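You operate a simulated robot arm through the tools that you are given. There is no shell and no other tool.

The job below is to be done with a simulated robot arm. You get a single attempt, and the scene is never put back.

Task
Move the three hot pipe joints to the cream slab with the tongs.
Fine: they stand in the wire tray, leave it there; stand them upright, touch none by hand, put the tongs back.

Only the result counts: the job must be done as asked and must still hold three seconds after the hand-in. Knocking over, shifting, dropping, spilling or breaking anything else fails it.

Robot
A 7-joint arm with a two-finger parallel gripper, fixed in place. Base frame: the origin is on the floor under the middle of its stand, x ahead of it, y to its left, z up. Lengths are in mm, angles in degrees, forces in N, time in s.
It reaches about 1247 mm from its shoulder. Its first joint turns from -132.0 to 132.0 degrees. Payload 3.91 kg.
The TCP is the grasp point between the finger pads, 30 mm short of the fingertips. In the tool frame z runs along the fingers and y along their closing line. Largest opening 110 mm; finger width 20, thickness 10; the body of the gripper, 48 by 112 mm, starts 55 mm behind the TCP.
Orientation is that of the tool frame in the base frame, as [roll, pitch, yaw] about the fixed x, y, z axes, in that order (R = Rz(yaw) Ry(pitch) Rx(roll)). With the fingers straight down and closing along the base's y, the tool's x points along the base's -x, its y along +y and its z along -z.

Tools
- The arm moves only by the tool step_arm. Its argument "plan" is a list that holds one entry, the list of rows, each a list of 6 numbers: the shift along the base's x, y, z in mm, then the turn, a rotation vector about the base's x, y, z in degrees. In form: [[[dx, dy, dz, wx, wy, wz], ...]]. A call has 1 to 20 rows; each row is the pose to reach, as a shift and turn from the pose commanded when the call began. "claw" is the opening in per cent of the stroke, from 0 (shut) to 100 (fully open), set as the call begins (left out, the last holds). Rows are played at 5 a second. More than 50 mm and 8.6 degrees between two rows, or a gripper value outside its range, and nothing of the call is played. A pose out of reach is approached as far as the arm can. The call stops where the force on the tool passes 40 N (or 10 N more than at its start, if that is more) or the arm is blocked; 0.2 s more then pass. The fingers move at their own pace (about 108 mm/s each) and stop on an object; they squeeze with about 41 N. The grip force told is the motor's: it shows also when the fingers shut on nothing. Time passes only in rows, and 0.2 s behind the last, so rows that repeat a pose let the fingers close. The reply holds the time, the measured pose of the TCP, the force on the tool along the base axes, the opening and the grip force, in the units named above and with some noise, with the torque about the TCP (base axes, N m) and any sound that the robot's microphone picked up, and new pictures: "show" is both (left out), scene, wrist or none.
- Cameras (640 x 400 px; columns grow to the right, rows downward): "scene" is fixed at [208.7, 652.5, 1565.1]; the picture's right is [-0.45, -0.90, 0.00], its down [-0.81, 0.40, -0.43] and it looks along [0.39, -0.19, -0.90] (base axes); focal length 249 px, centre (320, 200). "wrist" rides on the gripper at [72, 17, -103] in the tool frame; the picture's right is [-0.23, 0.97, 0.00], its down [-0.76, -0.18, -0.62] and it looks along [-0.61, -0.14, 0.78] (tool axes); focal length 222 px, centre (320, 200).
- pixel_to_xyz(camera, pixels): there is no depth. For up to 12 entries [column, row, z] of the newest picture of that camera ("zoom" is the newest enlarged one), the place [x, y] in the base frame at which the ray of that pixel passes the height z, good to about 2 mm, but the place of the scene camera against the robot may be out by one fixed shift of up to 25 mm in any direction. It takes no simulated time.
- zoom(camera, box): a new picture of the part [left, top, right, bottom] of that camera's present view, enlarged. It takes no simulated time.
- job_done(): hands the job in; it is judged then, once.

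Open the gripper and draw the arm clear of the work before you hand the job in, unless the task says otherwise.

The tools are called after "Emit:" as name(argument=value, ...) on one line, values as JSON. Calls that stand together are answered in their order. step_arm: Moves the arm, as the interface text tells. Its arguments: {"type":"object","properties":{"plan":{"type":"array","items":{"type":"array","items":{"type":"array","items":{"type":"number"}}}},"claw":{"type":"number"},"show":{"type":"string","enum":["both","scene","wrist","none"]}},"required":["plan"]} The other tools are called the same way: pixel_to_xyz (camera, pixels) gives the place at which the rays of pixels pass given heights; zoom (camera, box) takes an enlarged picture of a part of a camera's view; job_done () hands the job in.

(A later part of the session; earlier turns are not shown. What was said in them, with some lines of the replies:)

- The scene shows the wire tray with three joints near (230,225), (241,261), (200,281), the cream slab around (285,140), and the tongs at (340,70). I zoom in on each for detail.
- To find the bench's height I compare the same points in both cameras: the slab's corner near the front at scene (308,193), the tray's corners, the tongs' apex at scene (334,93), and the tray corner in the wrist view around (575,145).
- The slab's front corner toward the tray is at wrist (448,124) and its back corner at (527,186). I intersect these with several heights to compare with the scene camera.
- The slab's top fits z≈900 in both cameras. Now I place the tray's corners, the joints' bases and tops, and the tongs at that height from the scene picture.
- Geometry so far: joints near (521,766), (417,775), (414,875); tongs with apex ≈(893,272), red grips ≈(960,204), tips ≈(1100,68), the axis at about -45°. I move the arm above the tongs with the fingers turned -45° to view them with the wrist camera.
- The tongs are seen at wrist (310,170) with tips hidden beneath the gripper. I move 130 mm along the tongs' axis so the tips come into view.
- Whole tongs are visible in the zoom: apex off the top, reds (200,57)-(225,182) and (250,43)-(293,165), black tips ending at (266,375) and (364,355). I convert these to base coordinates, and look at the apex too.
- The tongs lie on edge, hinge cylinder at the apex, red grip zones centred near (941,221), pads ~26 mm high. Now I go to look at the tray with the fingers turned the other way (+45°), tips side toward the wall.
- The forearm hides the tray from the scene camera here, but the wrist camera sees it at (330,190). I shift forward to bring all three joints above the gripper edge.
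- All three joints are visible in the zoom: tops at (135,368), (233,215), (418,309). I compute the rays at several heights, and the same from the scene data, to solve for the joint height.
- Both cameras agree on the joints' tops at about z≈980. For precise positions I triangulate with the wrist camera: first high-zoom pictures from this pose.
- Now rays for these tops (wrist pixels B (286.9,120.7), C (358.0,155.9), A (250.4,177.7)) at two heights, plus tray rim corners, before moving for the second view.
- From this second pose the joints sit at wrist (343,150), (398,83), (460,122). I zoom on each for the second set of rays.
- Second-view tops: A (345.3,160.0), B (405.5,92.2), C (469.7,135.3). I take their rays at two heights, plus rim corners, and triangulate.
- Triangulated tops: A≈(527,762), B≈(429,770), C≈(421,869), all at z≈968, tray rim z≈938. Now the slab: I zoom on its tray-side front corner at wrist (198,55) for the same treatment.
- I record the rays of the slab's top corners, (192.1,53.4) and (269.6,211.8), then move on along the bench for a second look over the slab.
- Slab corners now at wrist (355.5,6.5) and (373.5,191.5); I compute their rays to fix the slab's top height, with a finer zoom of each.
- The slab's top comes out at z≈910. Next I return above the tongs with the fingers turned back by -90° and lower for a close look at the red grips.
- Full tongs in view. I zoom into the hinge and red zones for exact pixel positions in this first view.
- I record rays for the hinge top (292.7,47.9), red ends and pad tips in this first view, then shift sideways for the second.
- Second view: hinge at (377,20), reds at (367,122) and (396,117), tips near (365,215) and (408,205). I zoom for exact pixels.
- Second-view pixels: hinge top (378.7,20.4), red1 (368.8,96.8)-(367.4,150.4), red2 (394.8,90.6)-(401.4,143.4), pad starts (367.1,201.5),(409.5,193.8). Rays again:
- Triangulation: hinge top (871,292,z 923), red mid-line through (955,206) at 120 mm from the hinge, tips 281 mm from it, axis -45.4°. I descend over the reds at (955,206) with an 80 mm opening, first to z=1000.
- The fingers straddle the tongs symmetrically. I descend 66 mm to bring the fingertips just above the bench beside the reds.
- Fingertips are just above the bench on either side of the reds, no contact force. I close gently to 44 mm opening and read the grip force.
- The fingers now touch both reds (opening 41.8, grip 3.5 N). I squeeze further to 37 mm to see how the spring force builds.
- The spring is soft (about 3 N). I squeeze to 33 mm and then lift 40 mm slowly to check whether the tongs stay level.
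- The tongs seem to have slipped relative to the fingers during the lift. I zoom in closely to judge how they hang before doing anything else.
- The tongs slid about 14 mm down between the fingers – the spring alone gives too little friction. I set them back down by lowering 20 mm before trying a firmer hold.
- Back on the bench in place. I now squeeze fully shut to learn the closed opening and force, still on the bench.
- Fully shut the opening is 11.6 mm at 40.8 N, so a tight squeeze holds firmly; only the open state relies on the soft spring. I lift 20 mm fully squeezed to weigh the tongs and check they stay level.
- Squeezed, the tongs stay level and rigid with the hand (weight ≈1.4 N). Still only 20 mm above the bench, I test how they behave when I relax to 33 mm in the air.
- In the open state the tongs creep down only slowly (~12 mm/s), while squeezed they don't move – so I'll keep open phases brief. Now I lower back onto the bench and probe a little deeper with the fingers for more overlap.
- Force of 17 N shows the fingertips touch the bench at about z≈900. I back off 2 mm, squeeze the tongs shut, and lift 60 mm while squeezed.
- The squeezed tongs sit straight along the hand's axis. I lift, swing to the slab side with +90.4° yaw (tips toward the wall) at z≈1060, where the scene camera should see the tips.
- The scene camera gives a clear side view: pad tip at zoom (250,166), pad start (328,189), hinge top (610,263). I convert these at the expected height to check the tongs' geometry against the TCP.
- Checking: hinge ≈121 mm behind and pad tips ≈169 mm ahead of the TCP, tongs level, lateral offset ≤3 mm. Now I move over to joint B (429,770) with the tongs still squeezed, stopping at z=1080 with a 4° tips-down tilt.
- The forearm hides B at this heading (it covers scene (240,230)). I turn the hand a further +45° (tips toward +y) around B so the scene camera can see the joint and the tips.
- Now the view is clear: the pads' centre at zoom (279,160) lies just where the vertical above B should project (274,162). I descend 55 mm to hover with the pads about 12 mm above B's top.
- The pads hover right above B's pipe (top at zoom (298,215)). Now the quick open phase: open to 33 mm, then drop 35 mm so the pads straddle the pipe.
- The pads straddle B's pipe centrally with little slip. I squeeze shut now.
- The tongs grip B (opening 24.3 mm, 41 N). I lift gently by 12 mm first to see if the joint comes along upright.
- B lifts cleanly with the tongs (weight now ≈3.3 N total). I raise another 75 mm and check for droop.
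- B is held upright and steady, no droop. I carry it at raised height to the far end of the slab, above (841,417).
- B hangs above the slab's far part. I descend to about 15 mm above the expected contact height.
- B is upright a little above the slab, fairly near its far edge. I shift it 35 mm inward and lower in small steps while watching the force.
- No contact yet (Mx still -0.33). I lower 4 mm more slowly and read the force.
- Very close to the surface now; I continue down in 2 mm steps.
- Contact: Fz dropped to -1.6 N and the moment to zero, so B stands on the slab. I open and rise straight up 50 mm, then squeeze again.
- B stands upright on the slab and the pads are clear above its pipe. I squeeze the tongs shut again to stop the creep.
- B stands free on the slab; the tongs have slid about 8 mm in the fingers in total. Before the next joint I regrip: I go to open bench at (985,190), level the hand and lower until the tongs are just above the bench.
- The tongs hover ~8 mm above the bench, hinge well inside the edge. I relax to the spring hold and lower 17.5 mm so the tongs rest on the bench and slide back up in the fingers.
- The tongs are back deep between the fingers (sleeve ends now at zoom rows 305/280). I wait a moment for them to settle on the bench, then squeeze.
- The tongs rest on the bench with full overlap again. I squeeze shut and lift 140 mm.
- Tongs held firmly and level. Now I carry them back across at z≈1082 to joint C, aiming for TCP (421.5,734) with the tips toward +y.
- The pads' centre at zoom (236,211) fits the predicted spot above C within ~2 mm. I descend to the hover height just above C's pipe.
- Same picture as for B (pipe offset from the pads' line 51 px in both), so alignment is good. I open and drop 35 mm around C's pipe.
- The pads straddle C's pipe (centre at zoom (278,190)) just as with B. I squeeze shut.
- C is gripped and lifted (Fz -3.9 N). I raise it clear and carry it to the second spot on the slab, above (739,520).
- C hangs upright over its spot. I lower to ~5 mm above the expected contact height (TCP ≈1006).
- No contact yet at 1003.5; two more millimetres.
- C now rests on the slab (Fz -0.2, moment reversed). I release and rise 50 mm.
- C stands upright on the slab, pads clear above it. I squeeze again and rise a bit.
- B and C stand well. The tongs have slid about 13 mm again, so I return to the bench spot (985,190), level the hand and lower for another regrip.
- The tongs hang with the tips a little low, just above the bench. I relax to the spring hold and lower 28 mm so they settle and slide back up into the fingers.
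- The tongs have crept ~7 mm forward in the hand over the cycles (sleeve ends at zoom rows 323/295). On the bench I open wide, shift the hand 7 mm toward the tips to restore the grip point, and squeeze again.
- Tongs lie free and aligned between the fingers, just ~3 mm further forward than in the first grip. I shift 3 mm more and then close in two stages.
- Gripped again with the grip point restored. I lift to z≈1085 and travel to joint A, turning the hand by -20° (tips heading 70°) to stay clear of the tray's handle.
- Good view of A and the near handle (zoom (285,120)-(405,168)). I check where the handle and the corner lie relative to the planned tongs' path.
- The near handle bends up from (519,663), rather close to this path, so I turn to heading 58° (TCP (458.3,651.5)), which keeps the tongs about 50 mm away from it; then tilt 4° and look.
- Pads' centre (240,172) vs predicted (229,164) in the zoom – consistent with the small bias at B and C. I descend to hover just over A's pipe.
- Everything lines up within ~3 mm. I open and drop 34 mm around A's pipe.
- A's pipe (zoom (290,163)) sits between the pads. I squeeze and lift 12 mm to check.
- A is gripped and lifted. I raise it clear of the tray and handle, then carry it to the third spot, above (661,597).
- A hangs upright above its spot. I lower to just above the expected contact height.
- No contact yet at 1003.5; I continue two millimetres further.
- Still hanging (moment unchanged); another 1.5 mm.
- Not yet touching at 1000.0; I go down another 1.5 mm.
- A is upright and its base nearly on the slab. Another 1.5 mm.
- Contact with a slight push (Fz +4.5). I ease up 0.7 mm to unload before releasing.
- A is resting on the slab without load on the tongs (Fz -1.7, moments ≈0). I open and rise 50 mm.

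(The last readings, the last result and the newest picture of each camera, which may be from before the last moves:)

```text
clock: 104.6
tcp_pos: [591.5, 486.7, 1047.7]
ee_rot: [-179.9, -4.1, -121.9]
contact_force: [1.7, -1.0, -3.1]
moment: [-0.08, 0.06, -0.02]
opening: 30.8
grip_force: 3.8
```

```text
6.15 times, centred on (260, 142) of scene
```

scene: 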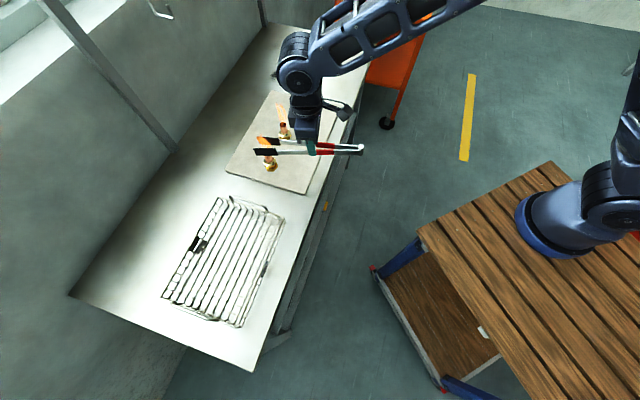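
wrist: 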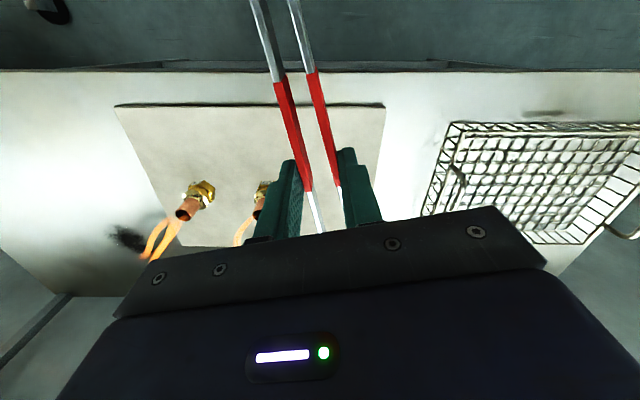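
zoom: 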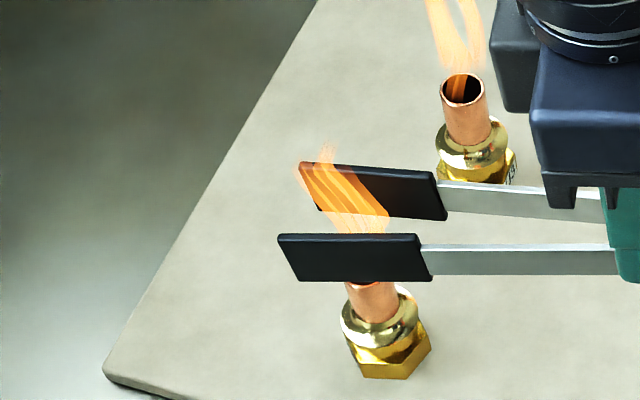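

All three joints now stand on the slab. I squeeze the tongs shut again and rise 40 mm more.

Emit:
step_arm(plan=[[[0, 0, 10, 0, 0, 0], [0, 0, 25, 0, 0, 0], [0, 0, 40, 0, 0, 0], [0, 0, 40, 0, 0, 0]]], claw=0, show="both")

Emit:
zoom(camera="scene", box=[220, 80, 340, 180])

Emit:
zoom(camera="wrist", box=[240, 130, 400, 230])

```text
clock: 105.6
tcp_pos: [589.7, 485.8, 1087.3]
ee_rot: [179.9, -4.0, -122.0]
contact_force: [-0.5, 0.4, -1.5]
moment: [-0.04, 0.01, 0.02]
opening: 11.5
grip_force: 41.0
```

scene: 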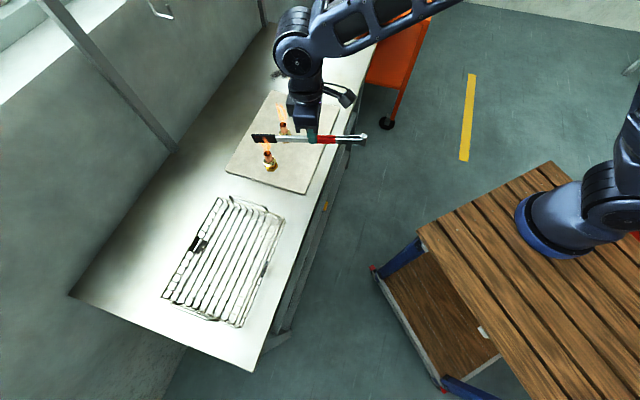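
wrist: 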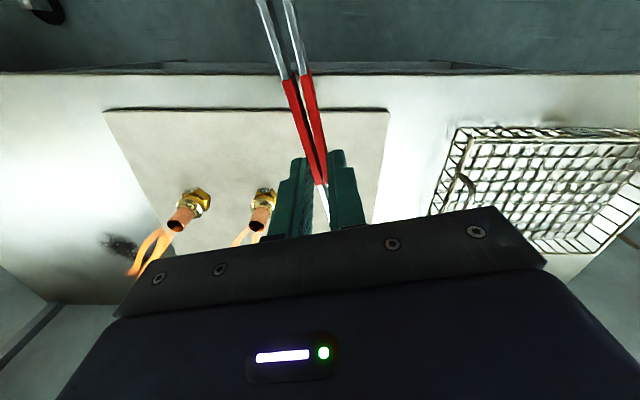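

```text
4.00 times, centred on (280, 130) of scene
```

zoom: 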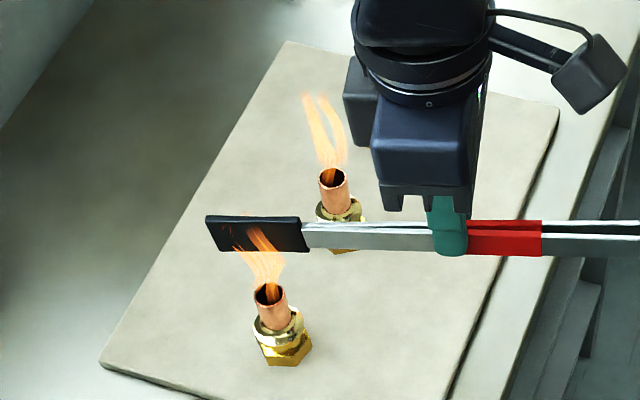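

```text
4.00 times, centred on (320, 180) of wrist
```

zoom: 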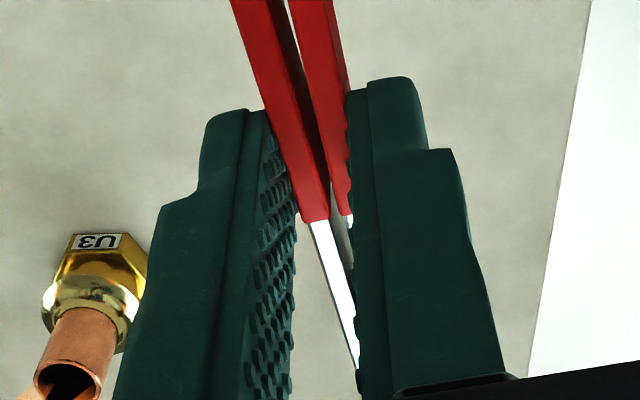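

All three joints stand upright on the slab. Now I level the hand and carry the squeezed tongs back toward their original place, turning by -103.4° to the original axis.

Emit:
step_arm(plan=[[[0, 0, 5, 3.39, -2.12, 0], [0, 0, 12.3, 3.39, -2.12, 0], [0, 0, 12.3, 3.39, -2.12, 0]]], show="none")

Emit:
step_arm(plan=[[[14, -11, 0, 0, 0, -6], [38, -29.5, 0, 0, 0, -13], [65, -50.4, 0, 0, 0, -20.5], [93, -72.2, 0, 0, 0, -28], [122, -94.7, 0, 0, 0, -36], [151, -117.2, 0, 0, 0, -44], [180, -139.7, 0, 0, 0, -52], [209, -162.2, 0, 0, 0, -60], [238, -184.7, 0, 0, 0, -68], [267, -207.2, 0, 0, 0, -76], [296, -229.7, 0, 0, 0, -84], [323, -250.7, 0, 0, 0, -91], [347, -269.3, 0, 0, 0, -98], [366.3, -284.3, 0, 0, 0, -103.4], [366.3, -284.3, -30, 0, 0, -103.4], [366.3, -284.3, -70, 0, 0, -103.4], [366.3, -284.3, -100, 0, 0, -103.4], [366.3, -284.3, -100, 0, 0, -103.4]]], show="both")

Emit:
zoom(camera="scene", box=[310, 20, 390, 100])

Emit:
zoom(camera="wrist", box=[220, 0, 420, 230])

```text
clock: 106.4
tcp_pos: [592.2, 486.6, 1097.7]
ee_rot: [-179.9, 0.0, -122.1]
contact_force: [0.2, 0.2, -1.2]
moment: [-0.02, -0.02, 0.06]
opening: 11.2
grip_force: 41.0
```

```text
clock: 110.2
tcp_pos: [957.3, 202.5, 999.0]
ee_rot: [180.0, 0.0, 134.7]
contact_force: [-0.3, -0.5, -1.4]
moment: [-0.01, 0.02, 0.05]
opening: 11.6
grip_force: 40.6
```

scene: 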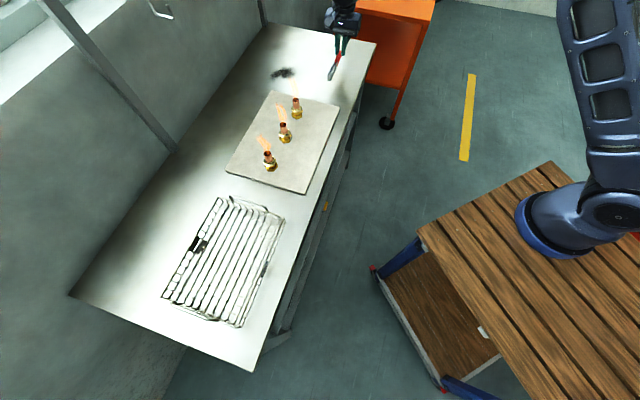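
wrist: 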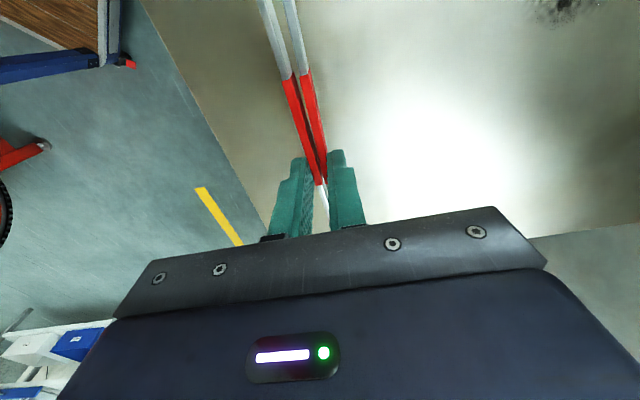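

```text
5.00 times, centred on (350, 60) of scene
```

zoom: 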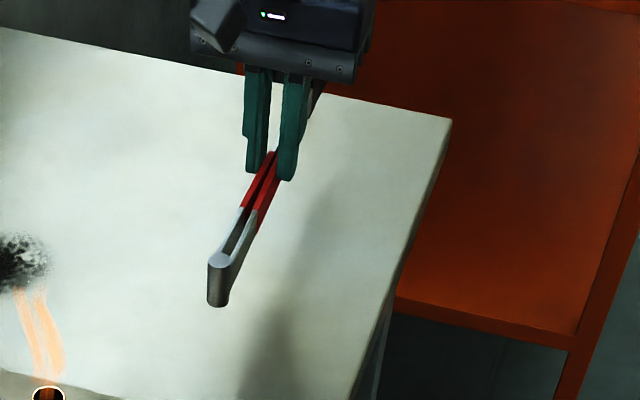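

```text
1.74 times, centred on (320, 115) of wrist
```

zoom: 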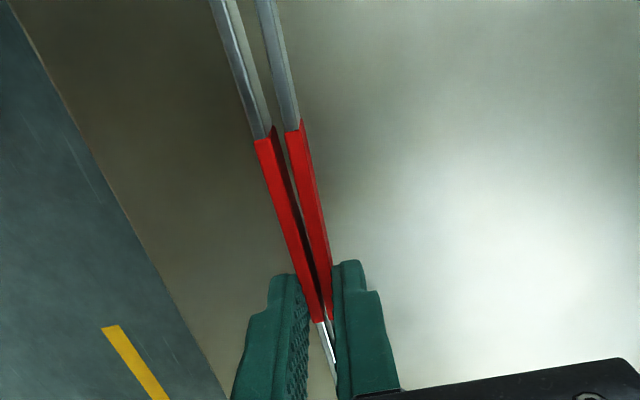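

The tongs are in line with the original place. I lower 46 mm while squeezed, to just above the bench.

Emit:
step_arm(plan=[[[0, 0, -20, 0, 0, 0], [0, 0, -38, 0, 0, 0], [0, 0, -46, 0, 0, 0], [0, 0, -46, 0, 0, 0]]], show="both")

Emit:
zoom(camera="scene", box=[310, 20, 390, 100])

```text
clock: 111.2
tcp_pos: [957.4, 202.5, 954.6]
ee_rot: [180.0, 0.0, 134.6]
contact_force: [0.2, -0.2, -1.7]
moment: [0.0, 0.02, -0.03]
opening: 11.5
grip_force: 40.8
```

scene: 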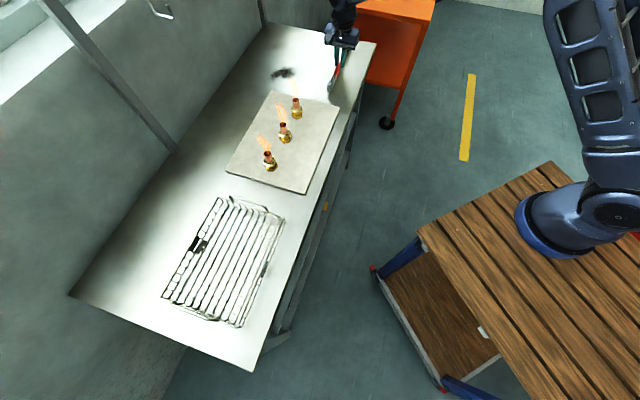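
wrist: 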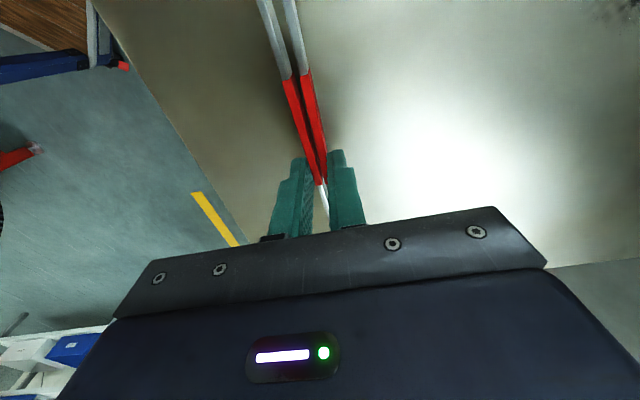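

```text
5.00 times, centred on (350, 60) of scene
```

zoom: 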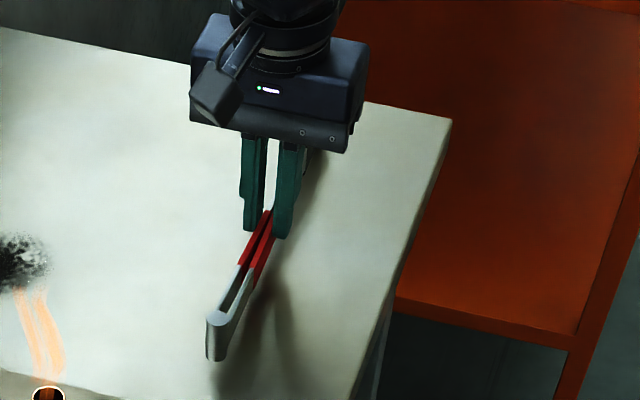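

The hinge top is at zoom (217,320), heading for about (217,331) when down, versus (217,335) originally – some 4 mm short. I shift 4 mm back along the axis while lowering the last bit in the spring hold.

Emit:
step_arm(plan=[[[-2.8, 2.8, -5, 0, 0, 0], [-2.8, 2.8, -11, 0, 0, 0], [-2.8, 2.8, -16, 0, 0, 0], [-2.8, 2.8, -20, 0, 0, 0], [-2.8, 2.8, -21, 0, 0, 0], [-2.8, 2.8, -21, 0, 0, 0]]], claw=30, show="both")

Emit:
zoom(camera="scene", box=[310, 20, 390, 100])

Emit:
zoom(camera="wrist", box=[240, 130, 400, 230])

```text
clock: 112.6
tcp_pos: [954.3, 205.3, 933.9]
ee_rot: [179.9, 0.1, 134.7]
contact_force: [0.4, -0.5, 2.6]
moment: [0.0, 0.08, -0.07]
opening: 31.3
grip_force: 3.7
```

scene: 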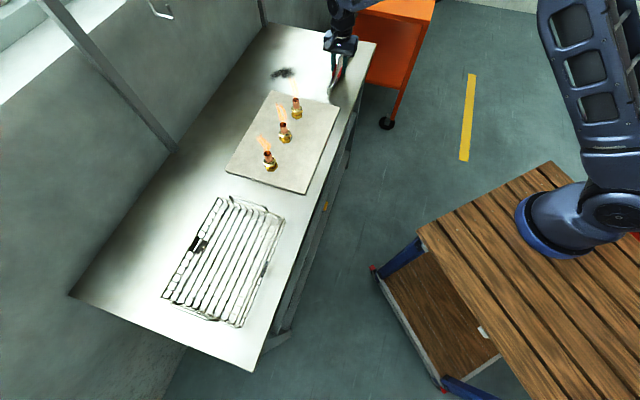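
wrist: 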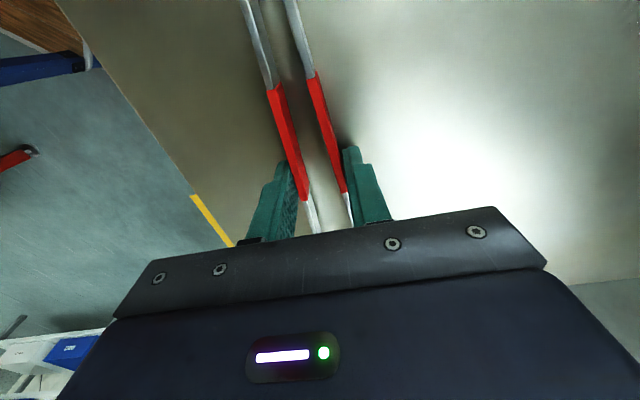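

```text
5.00 times, centred on (350, 60) of scene
```

zoom: 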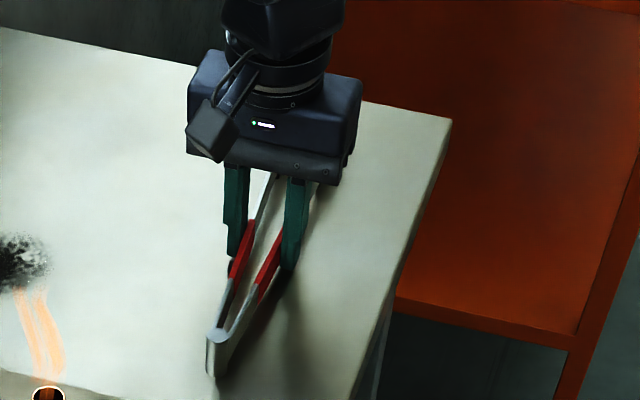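

```text
4.00 times, centred on (320, 180) of wrist
```

zoom: 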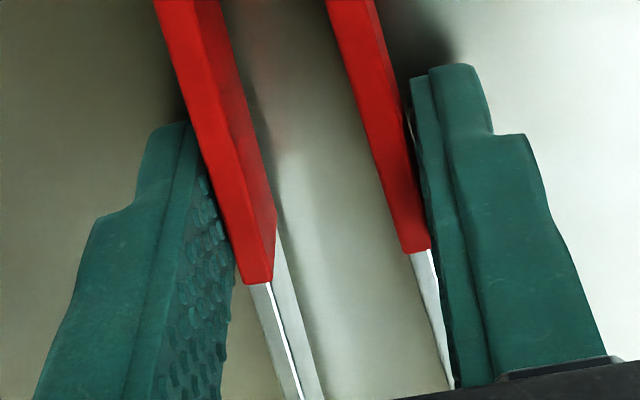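

The wrist view matches the original grip view almost exactly (sleeve ends (257,283)/(415,252) vs (258,285)/(417,255)) and the hinge is at zoom (217,335) as at the start. I release by opening to 80 mm and check.

Emit:
step_arm(plan=[[[0, 0, 0, 0, 0, 0], [0, 0, 0, 0, 0, 0], [0, 0, 0, 0, 0, 0]]], claw=73, show="wrist")

Emit:
zoom(camera="wrist", box=[220, 80, 420, 230])

Emit:
zoom(camera="scene", box=[310, 20, 390, 100])

```text
clock: 113.4
tcp_pos: [955.1, 206.3, 932.1]
ee_rot: [180.0, 0.1, 134.7]
contact_force: [0.5, 0.7, 0.6]
moment: [-0.03, 0.0, -0.03]
opening: 80.3
grip_force: 0.0
```

wrist: 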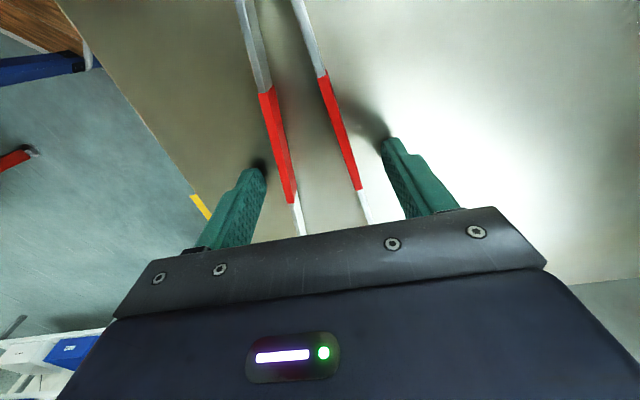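

```text
2.67 times, centred on (320, 155) of wrist
```

zoom: 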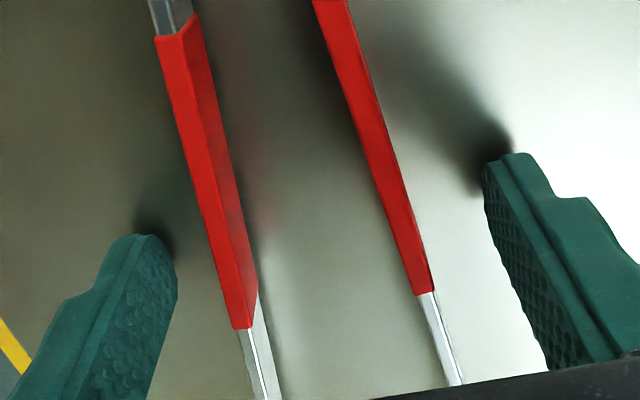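

```text
5.00 times, centred on (350, 60) of scene
```

zoom: 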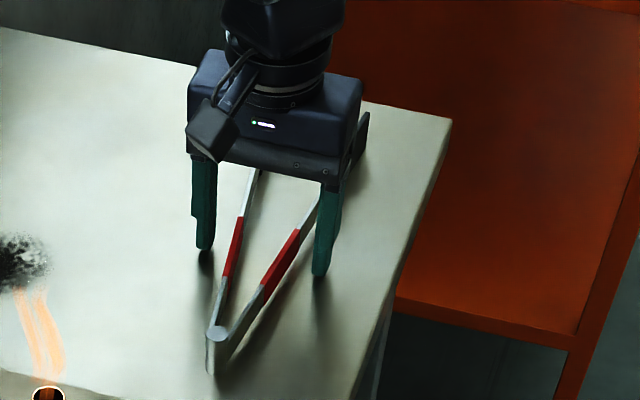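

The tongs are free and lie within ~2–3 mm of their original pose. I rise straight up and move to the earlier viewing pose (925,260,1110) to compare directly with the first picture.

Emit:
step_arm(plan=[[[0, 0, 15, 0, 0, 0], [0, 0, 45, 0, 0, 0], [0, 0, 85, 0, 0, 0], [0, 0, 125, 0, 0, 0], [-15, 27, 150, 0, 0, 0.4], [-30.6, 54.2, 176.9, 0, 0, 0.4], [-30.6, 54.2, 176.9, 0, 0, 0.4], [-30.6, 54.2, 176.9, 0, 0, 0.4]]], show="both")

Emit:
zoom(camera="wrist", box=[220, 20, 420, 210])

Emit:
zoom(camera="scene", box=[315, 30, 375, 100])

Emit:
zoom(camera="scene", box=[200, 70, 360, 200])

Emit:
zoom(camera="scene", box=[150, 185, 300, 335])

```text
clock: 115.2
tcp_pos: [922.8, 263.1, 1113.1]
ee_rot: [-180.0, -0.1, 134.9]
contact_force: [-0.3, -0.5, 0.5]
moment: [0.03, 0.02, 0.0]
opening: 80.5
grip_force: 0.1
```

scene: 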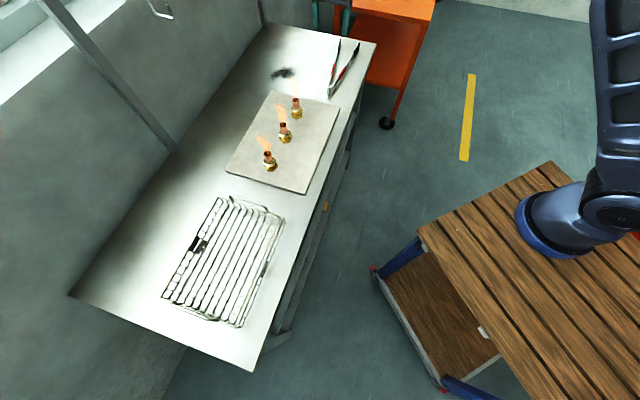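
wrist: 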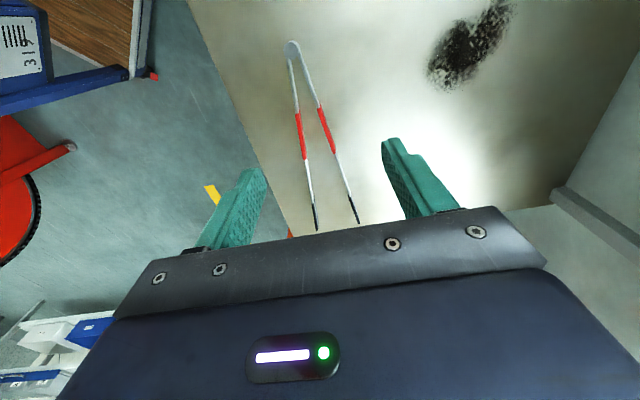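

```text
2.11 times, centred on (320, 115) of wrist
```

zoom: 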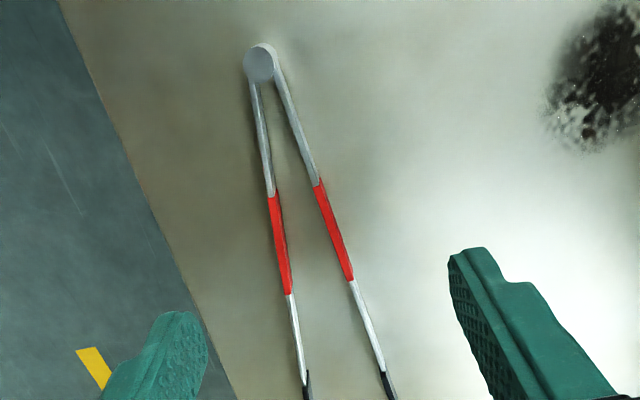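

```text
5.71 times, centred on (345, 65) of scene
```

zoom: 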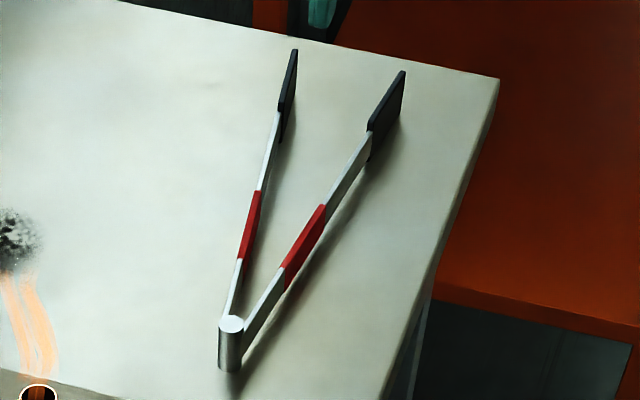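

```text
3.08 times, centred on (280, 135) of scene
```

zoom: 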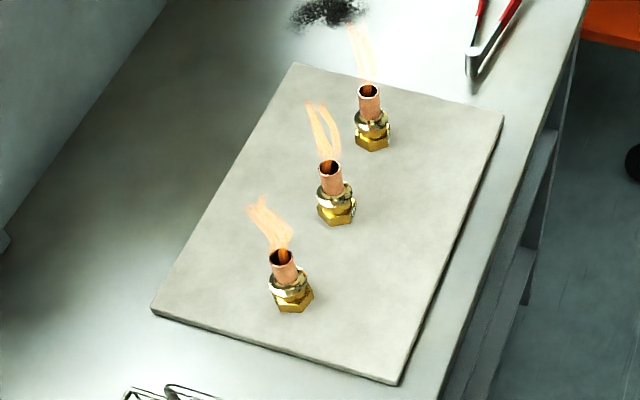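

```text
2.67 times, centred on (225, 260) of scene
```

zoom: 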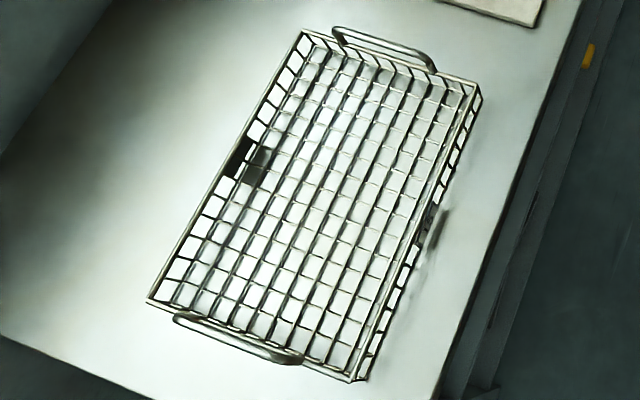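

Everything matches: the tongs at their original pixels (hinge (231,325), tips (295,50)/(403,72)), the tray corners unchanged, three joints upright on the slab. I open fully and withdraw the arm toward its start pose.

Emit:
step_arm(plan=[[[-20, 3, 40, 0, 0, 0], [-60, 8, 70, 0, 0, 5], [-105, 13, 90, 0, 0, 9], [-150, 18, 105, 0, 0, 13], [-196, 24, 107, 0, 0, 17], [-242, 29, 107, 0, 0, 21], [-288, 35, 107, 0, 0, 25], [-334, 40, 107, 0, 0, 29], [-380, 46, 107, 0, 0, 33], [-426, 51, 107, 0, 0, 37], [-472, 57, 107, 0, 0, 41], [-510, 61, 107, 0, 0, 44], [-521, 63, 107, 0, 0, 45], [-521, 63, 107, 0, 0, 45], [-521, 63, 107, 0, 0, 45]]], claw=100, show="scene")

Emit:
zoom(camera="scene", box=[200, 70, 360, 200])

Emit:
zoom(camera="scene", box=[315, 30, 375, 100])

```text
refused: row 2 steps farther than a row can; nothing moved
```

```text
3.08 times, centred on (280, 135) of scene
```

zoom: 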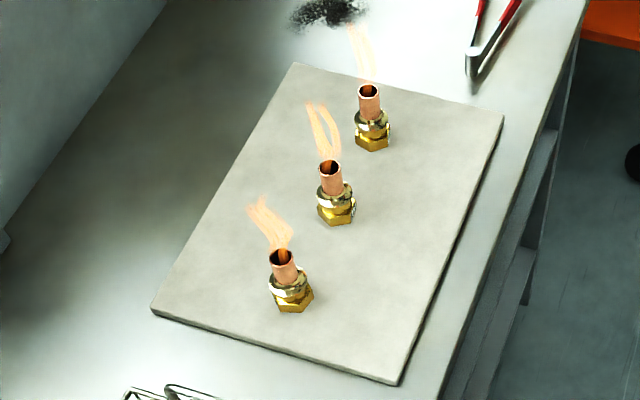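

```text
5.71 times, centred on (345, 65) of scene
```

zoom: 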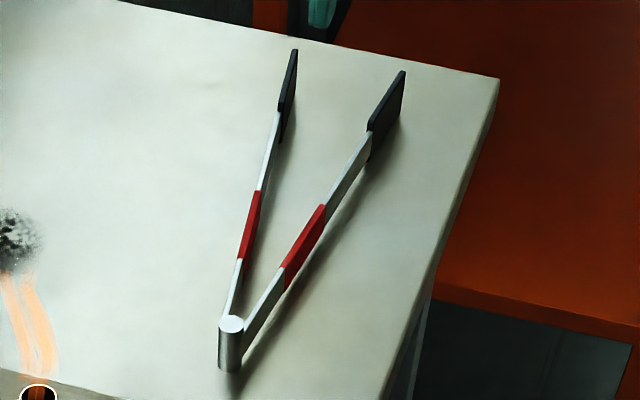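

The call was refused because one row stepped just over 50 mm. I redo the withdrawal with smaller steps.

Emit:
step_arm(plan=[[[-15, 2, 30, 0, 0, 0], [-45, 6, 60, 0, 0, 3], [-80, 10, 85, 0, 0, 6], [-118, 14, 102, 0, 0, 9], [-158, 19, 107, 0, 0, 12], [-198, 24, 107, 0, 0, 15], [-238, 29, 107, 0, 0, 19], [-278, 34, 107, 0, 0, 23], [-318, 38, 107, 0, 0, 27], [-358, 43, 107, 0, 0, 31], [-398, 48, 107, 0, 0, 35], [-438, 53, 107, 0, 0, 39], [-476, 58, 107, 0, 0, 42], [-506, 61, 107, 0, 0, 44], [-521, 63, 107, 0, 0, 45], [-521, 63, 107, 0, 0, 45], [-521, 63, 107, 0, 0, 45]]], claw=100, show="scene")

Emit:
zoom(camera="scene", box=[200, 70, 360, 200])

Emit:
zoom(camera="scene", box=[315, 30, 375, 100])

```text
clock: 118.8
tcp_pos: [402.7, 319.5, 1215.6]
ee_rot: [-179.9, 0.0, -179.9]
contact_force: [-0.1, 0.4, 0.0]
moment: [-0.01, 0.03, -0.01]
opening: 109.9
grip_force: 0.0
```

scene: 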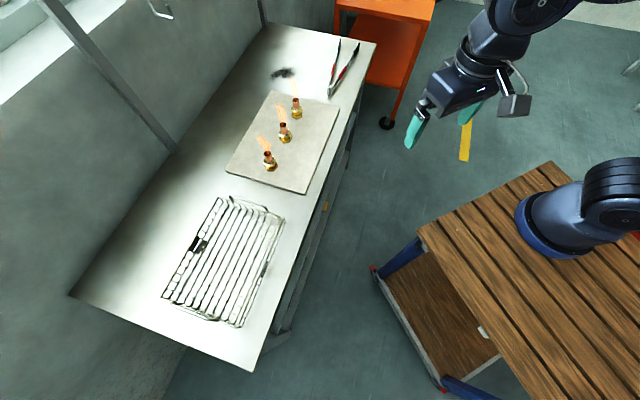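

```text
3.08 times, centred on (280, 135) of scene
```

zoom: 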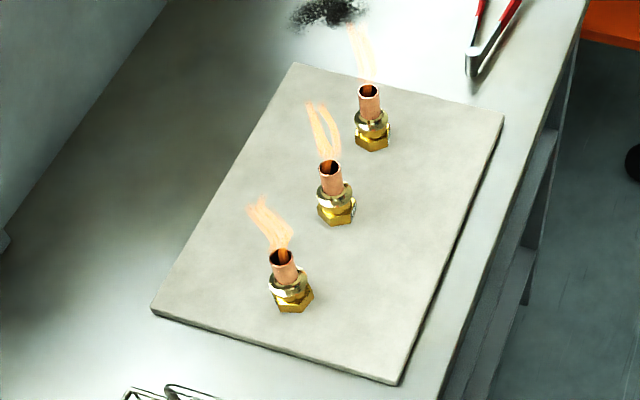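

```text
5.71 times, centred on (345, 65) of scene
```

zoom: 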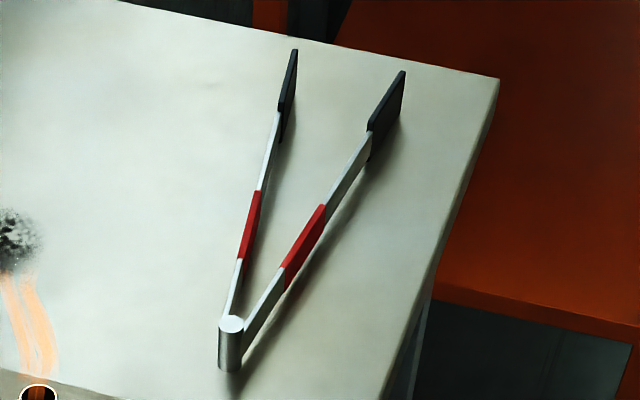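

The arm is back at its start pose with the gripper open. The three joints stand upright on the slab, the tray is unmoved and the tongs lie where they were, so I hand the job in.

Emit:
job_done()

```text
The job is handed in.
```

I moved all three hot pipe joints from the wire tray to the cream slab with the tongs and handed the job in. I haven't seen the verdict.

- **Joints:** all three stand upright on the slab, about 110 mm apart. Only the tongs touched them.
- **Tray:** its corners sit at the same pixels as in the first picture, so it was not shifted.
- **Tongs:** back in their original spot and angle, within about 2–3 mm by the pictures.
- **Arm:** back at its start pose with the gripper fully open.

The tongs' spring is weak, so they slid in the fingers whenever they were open. Twice between joints I set them down on clear bench to regrip them.
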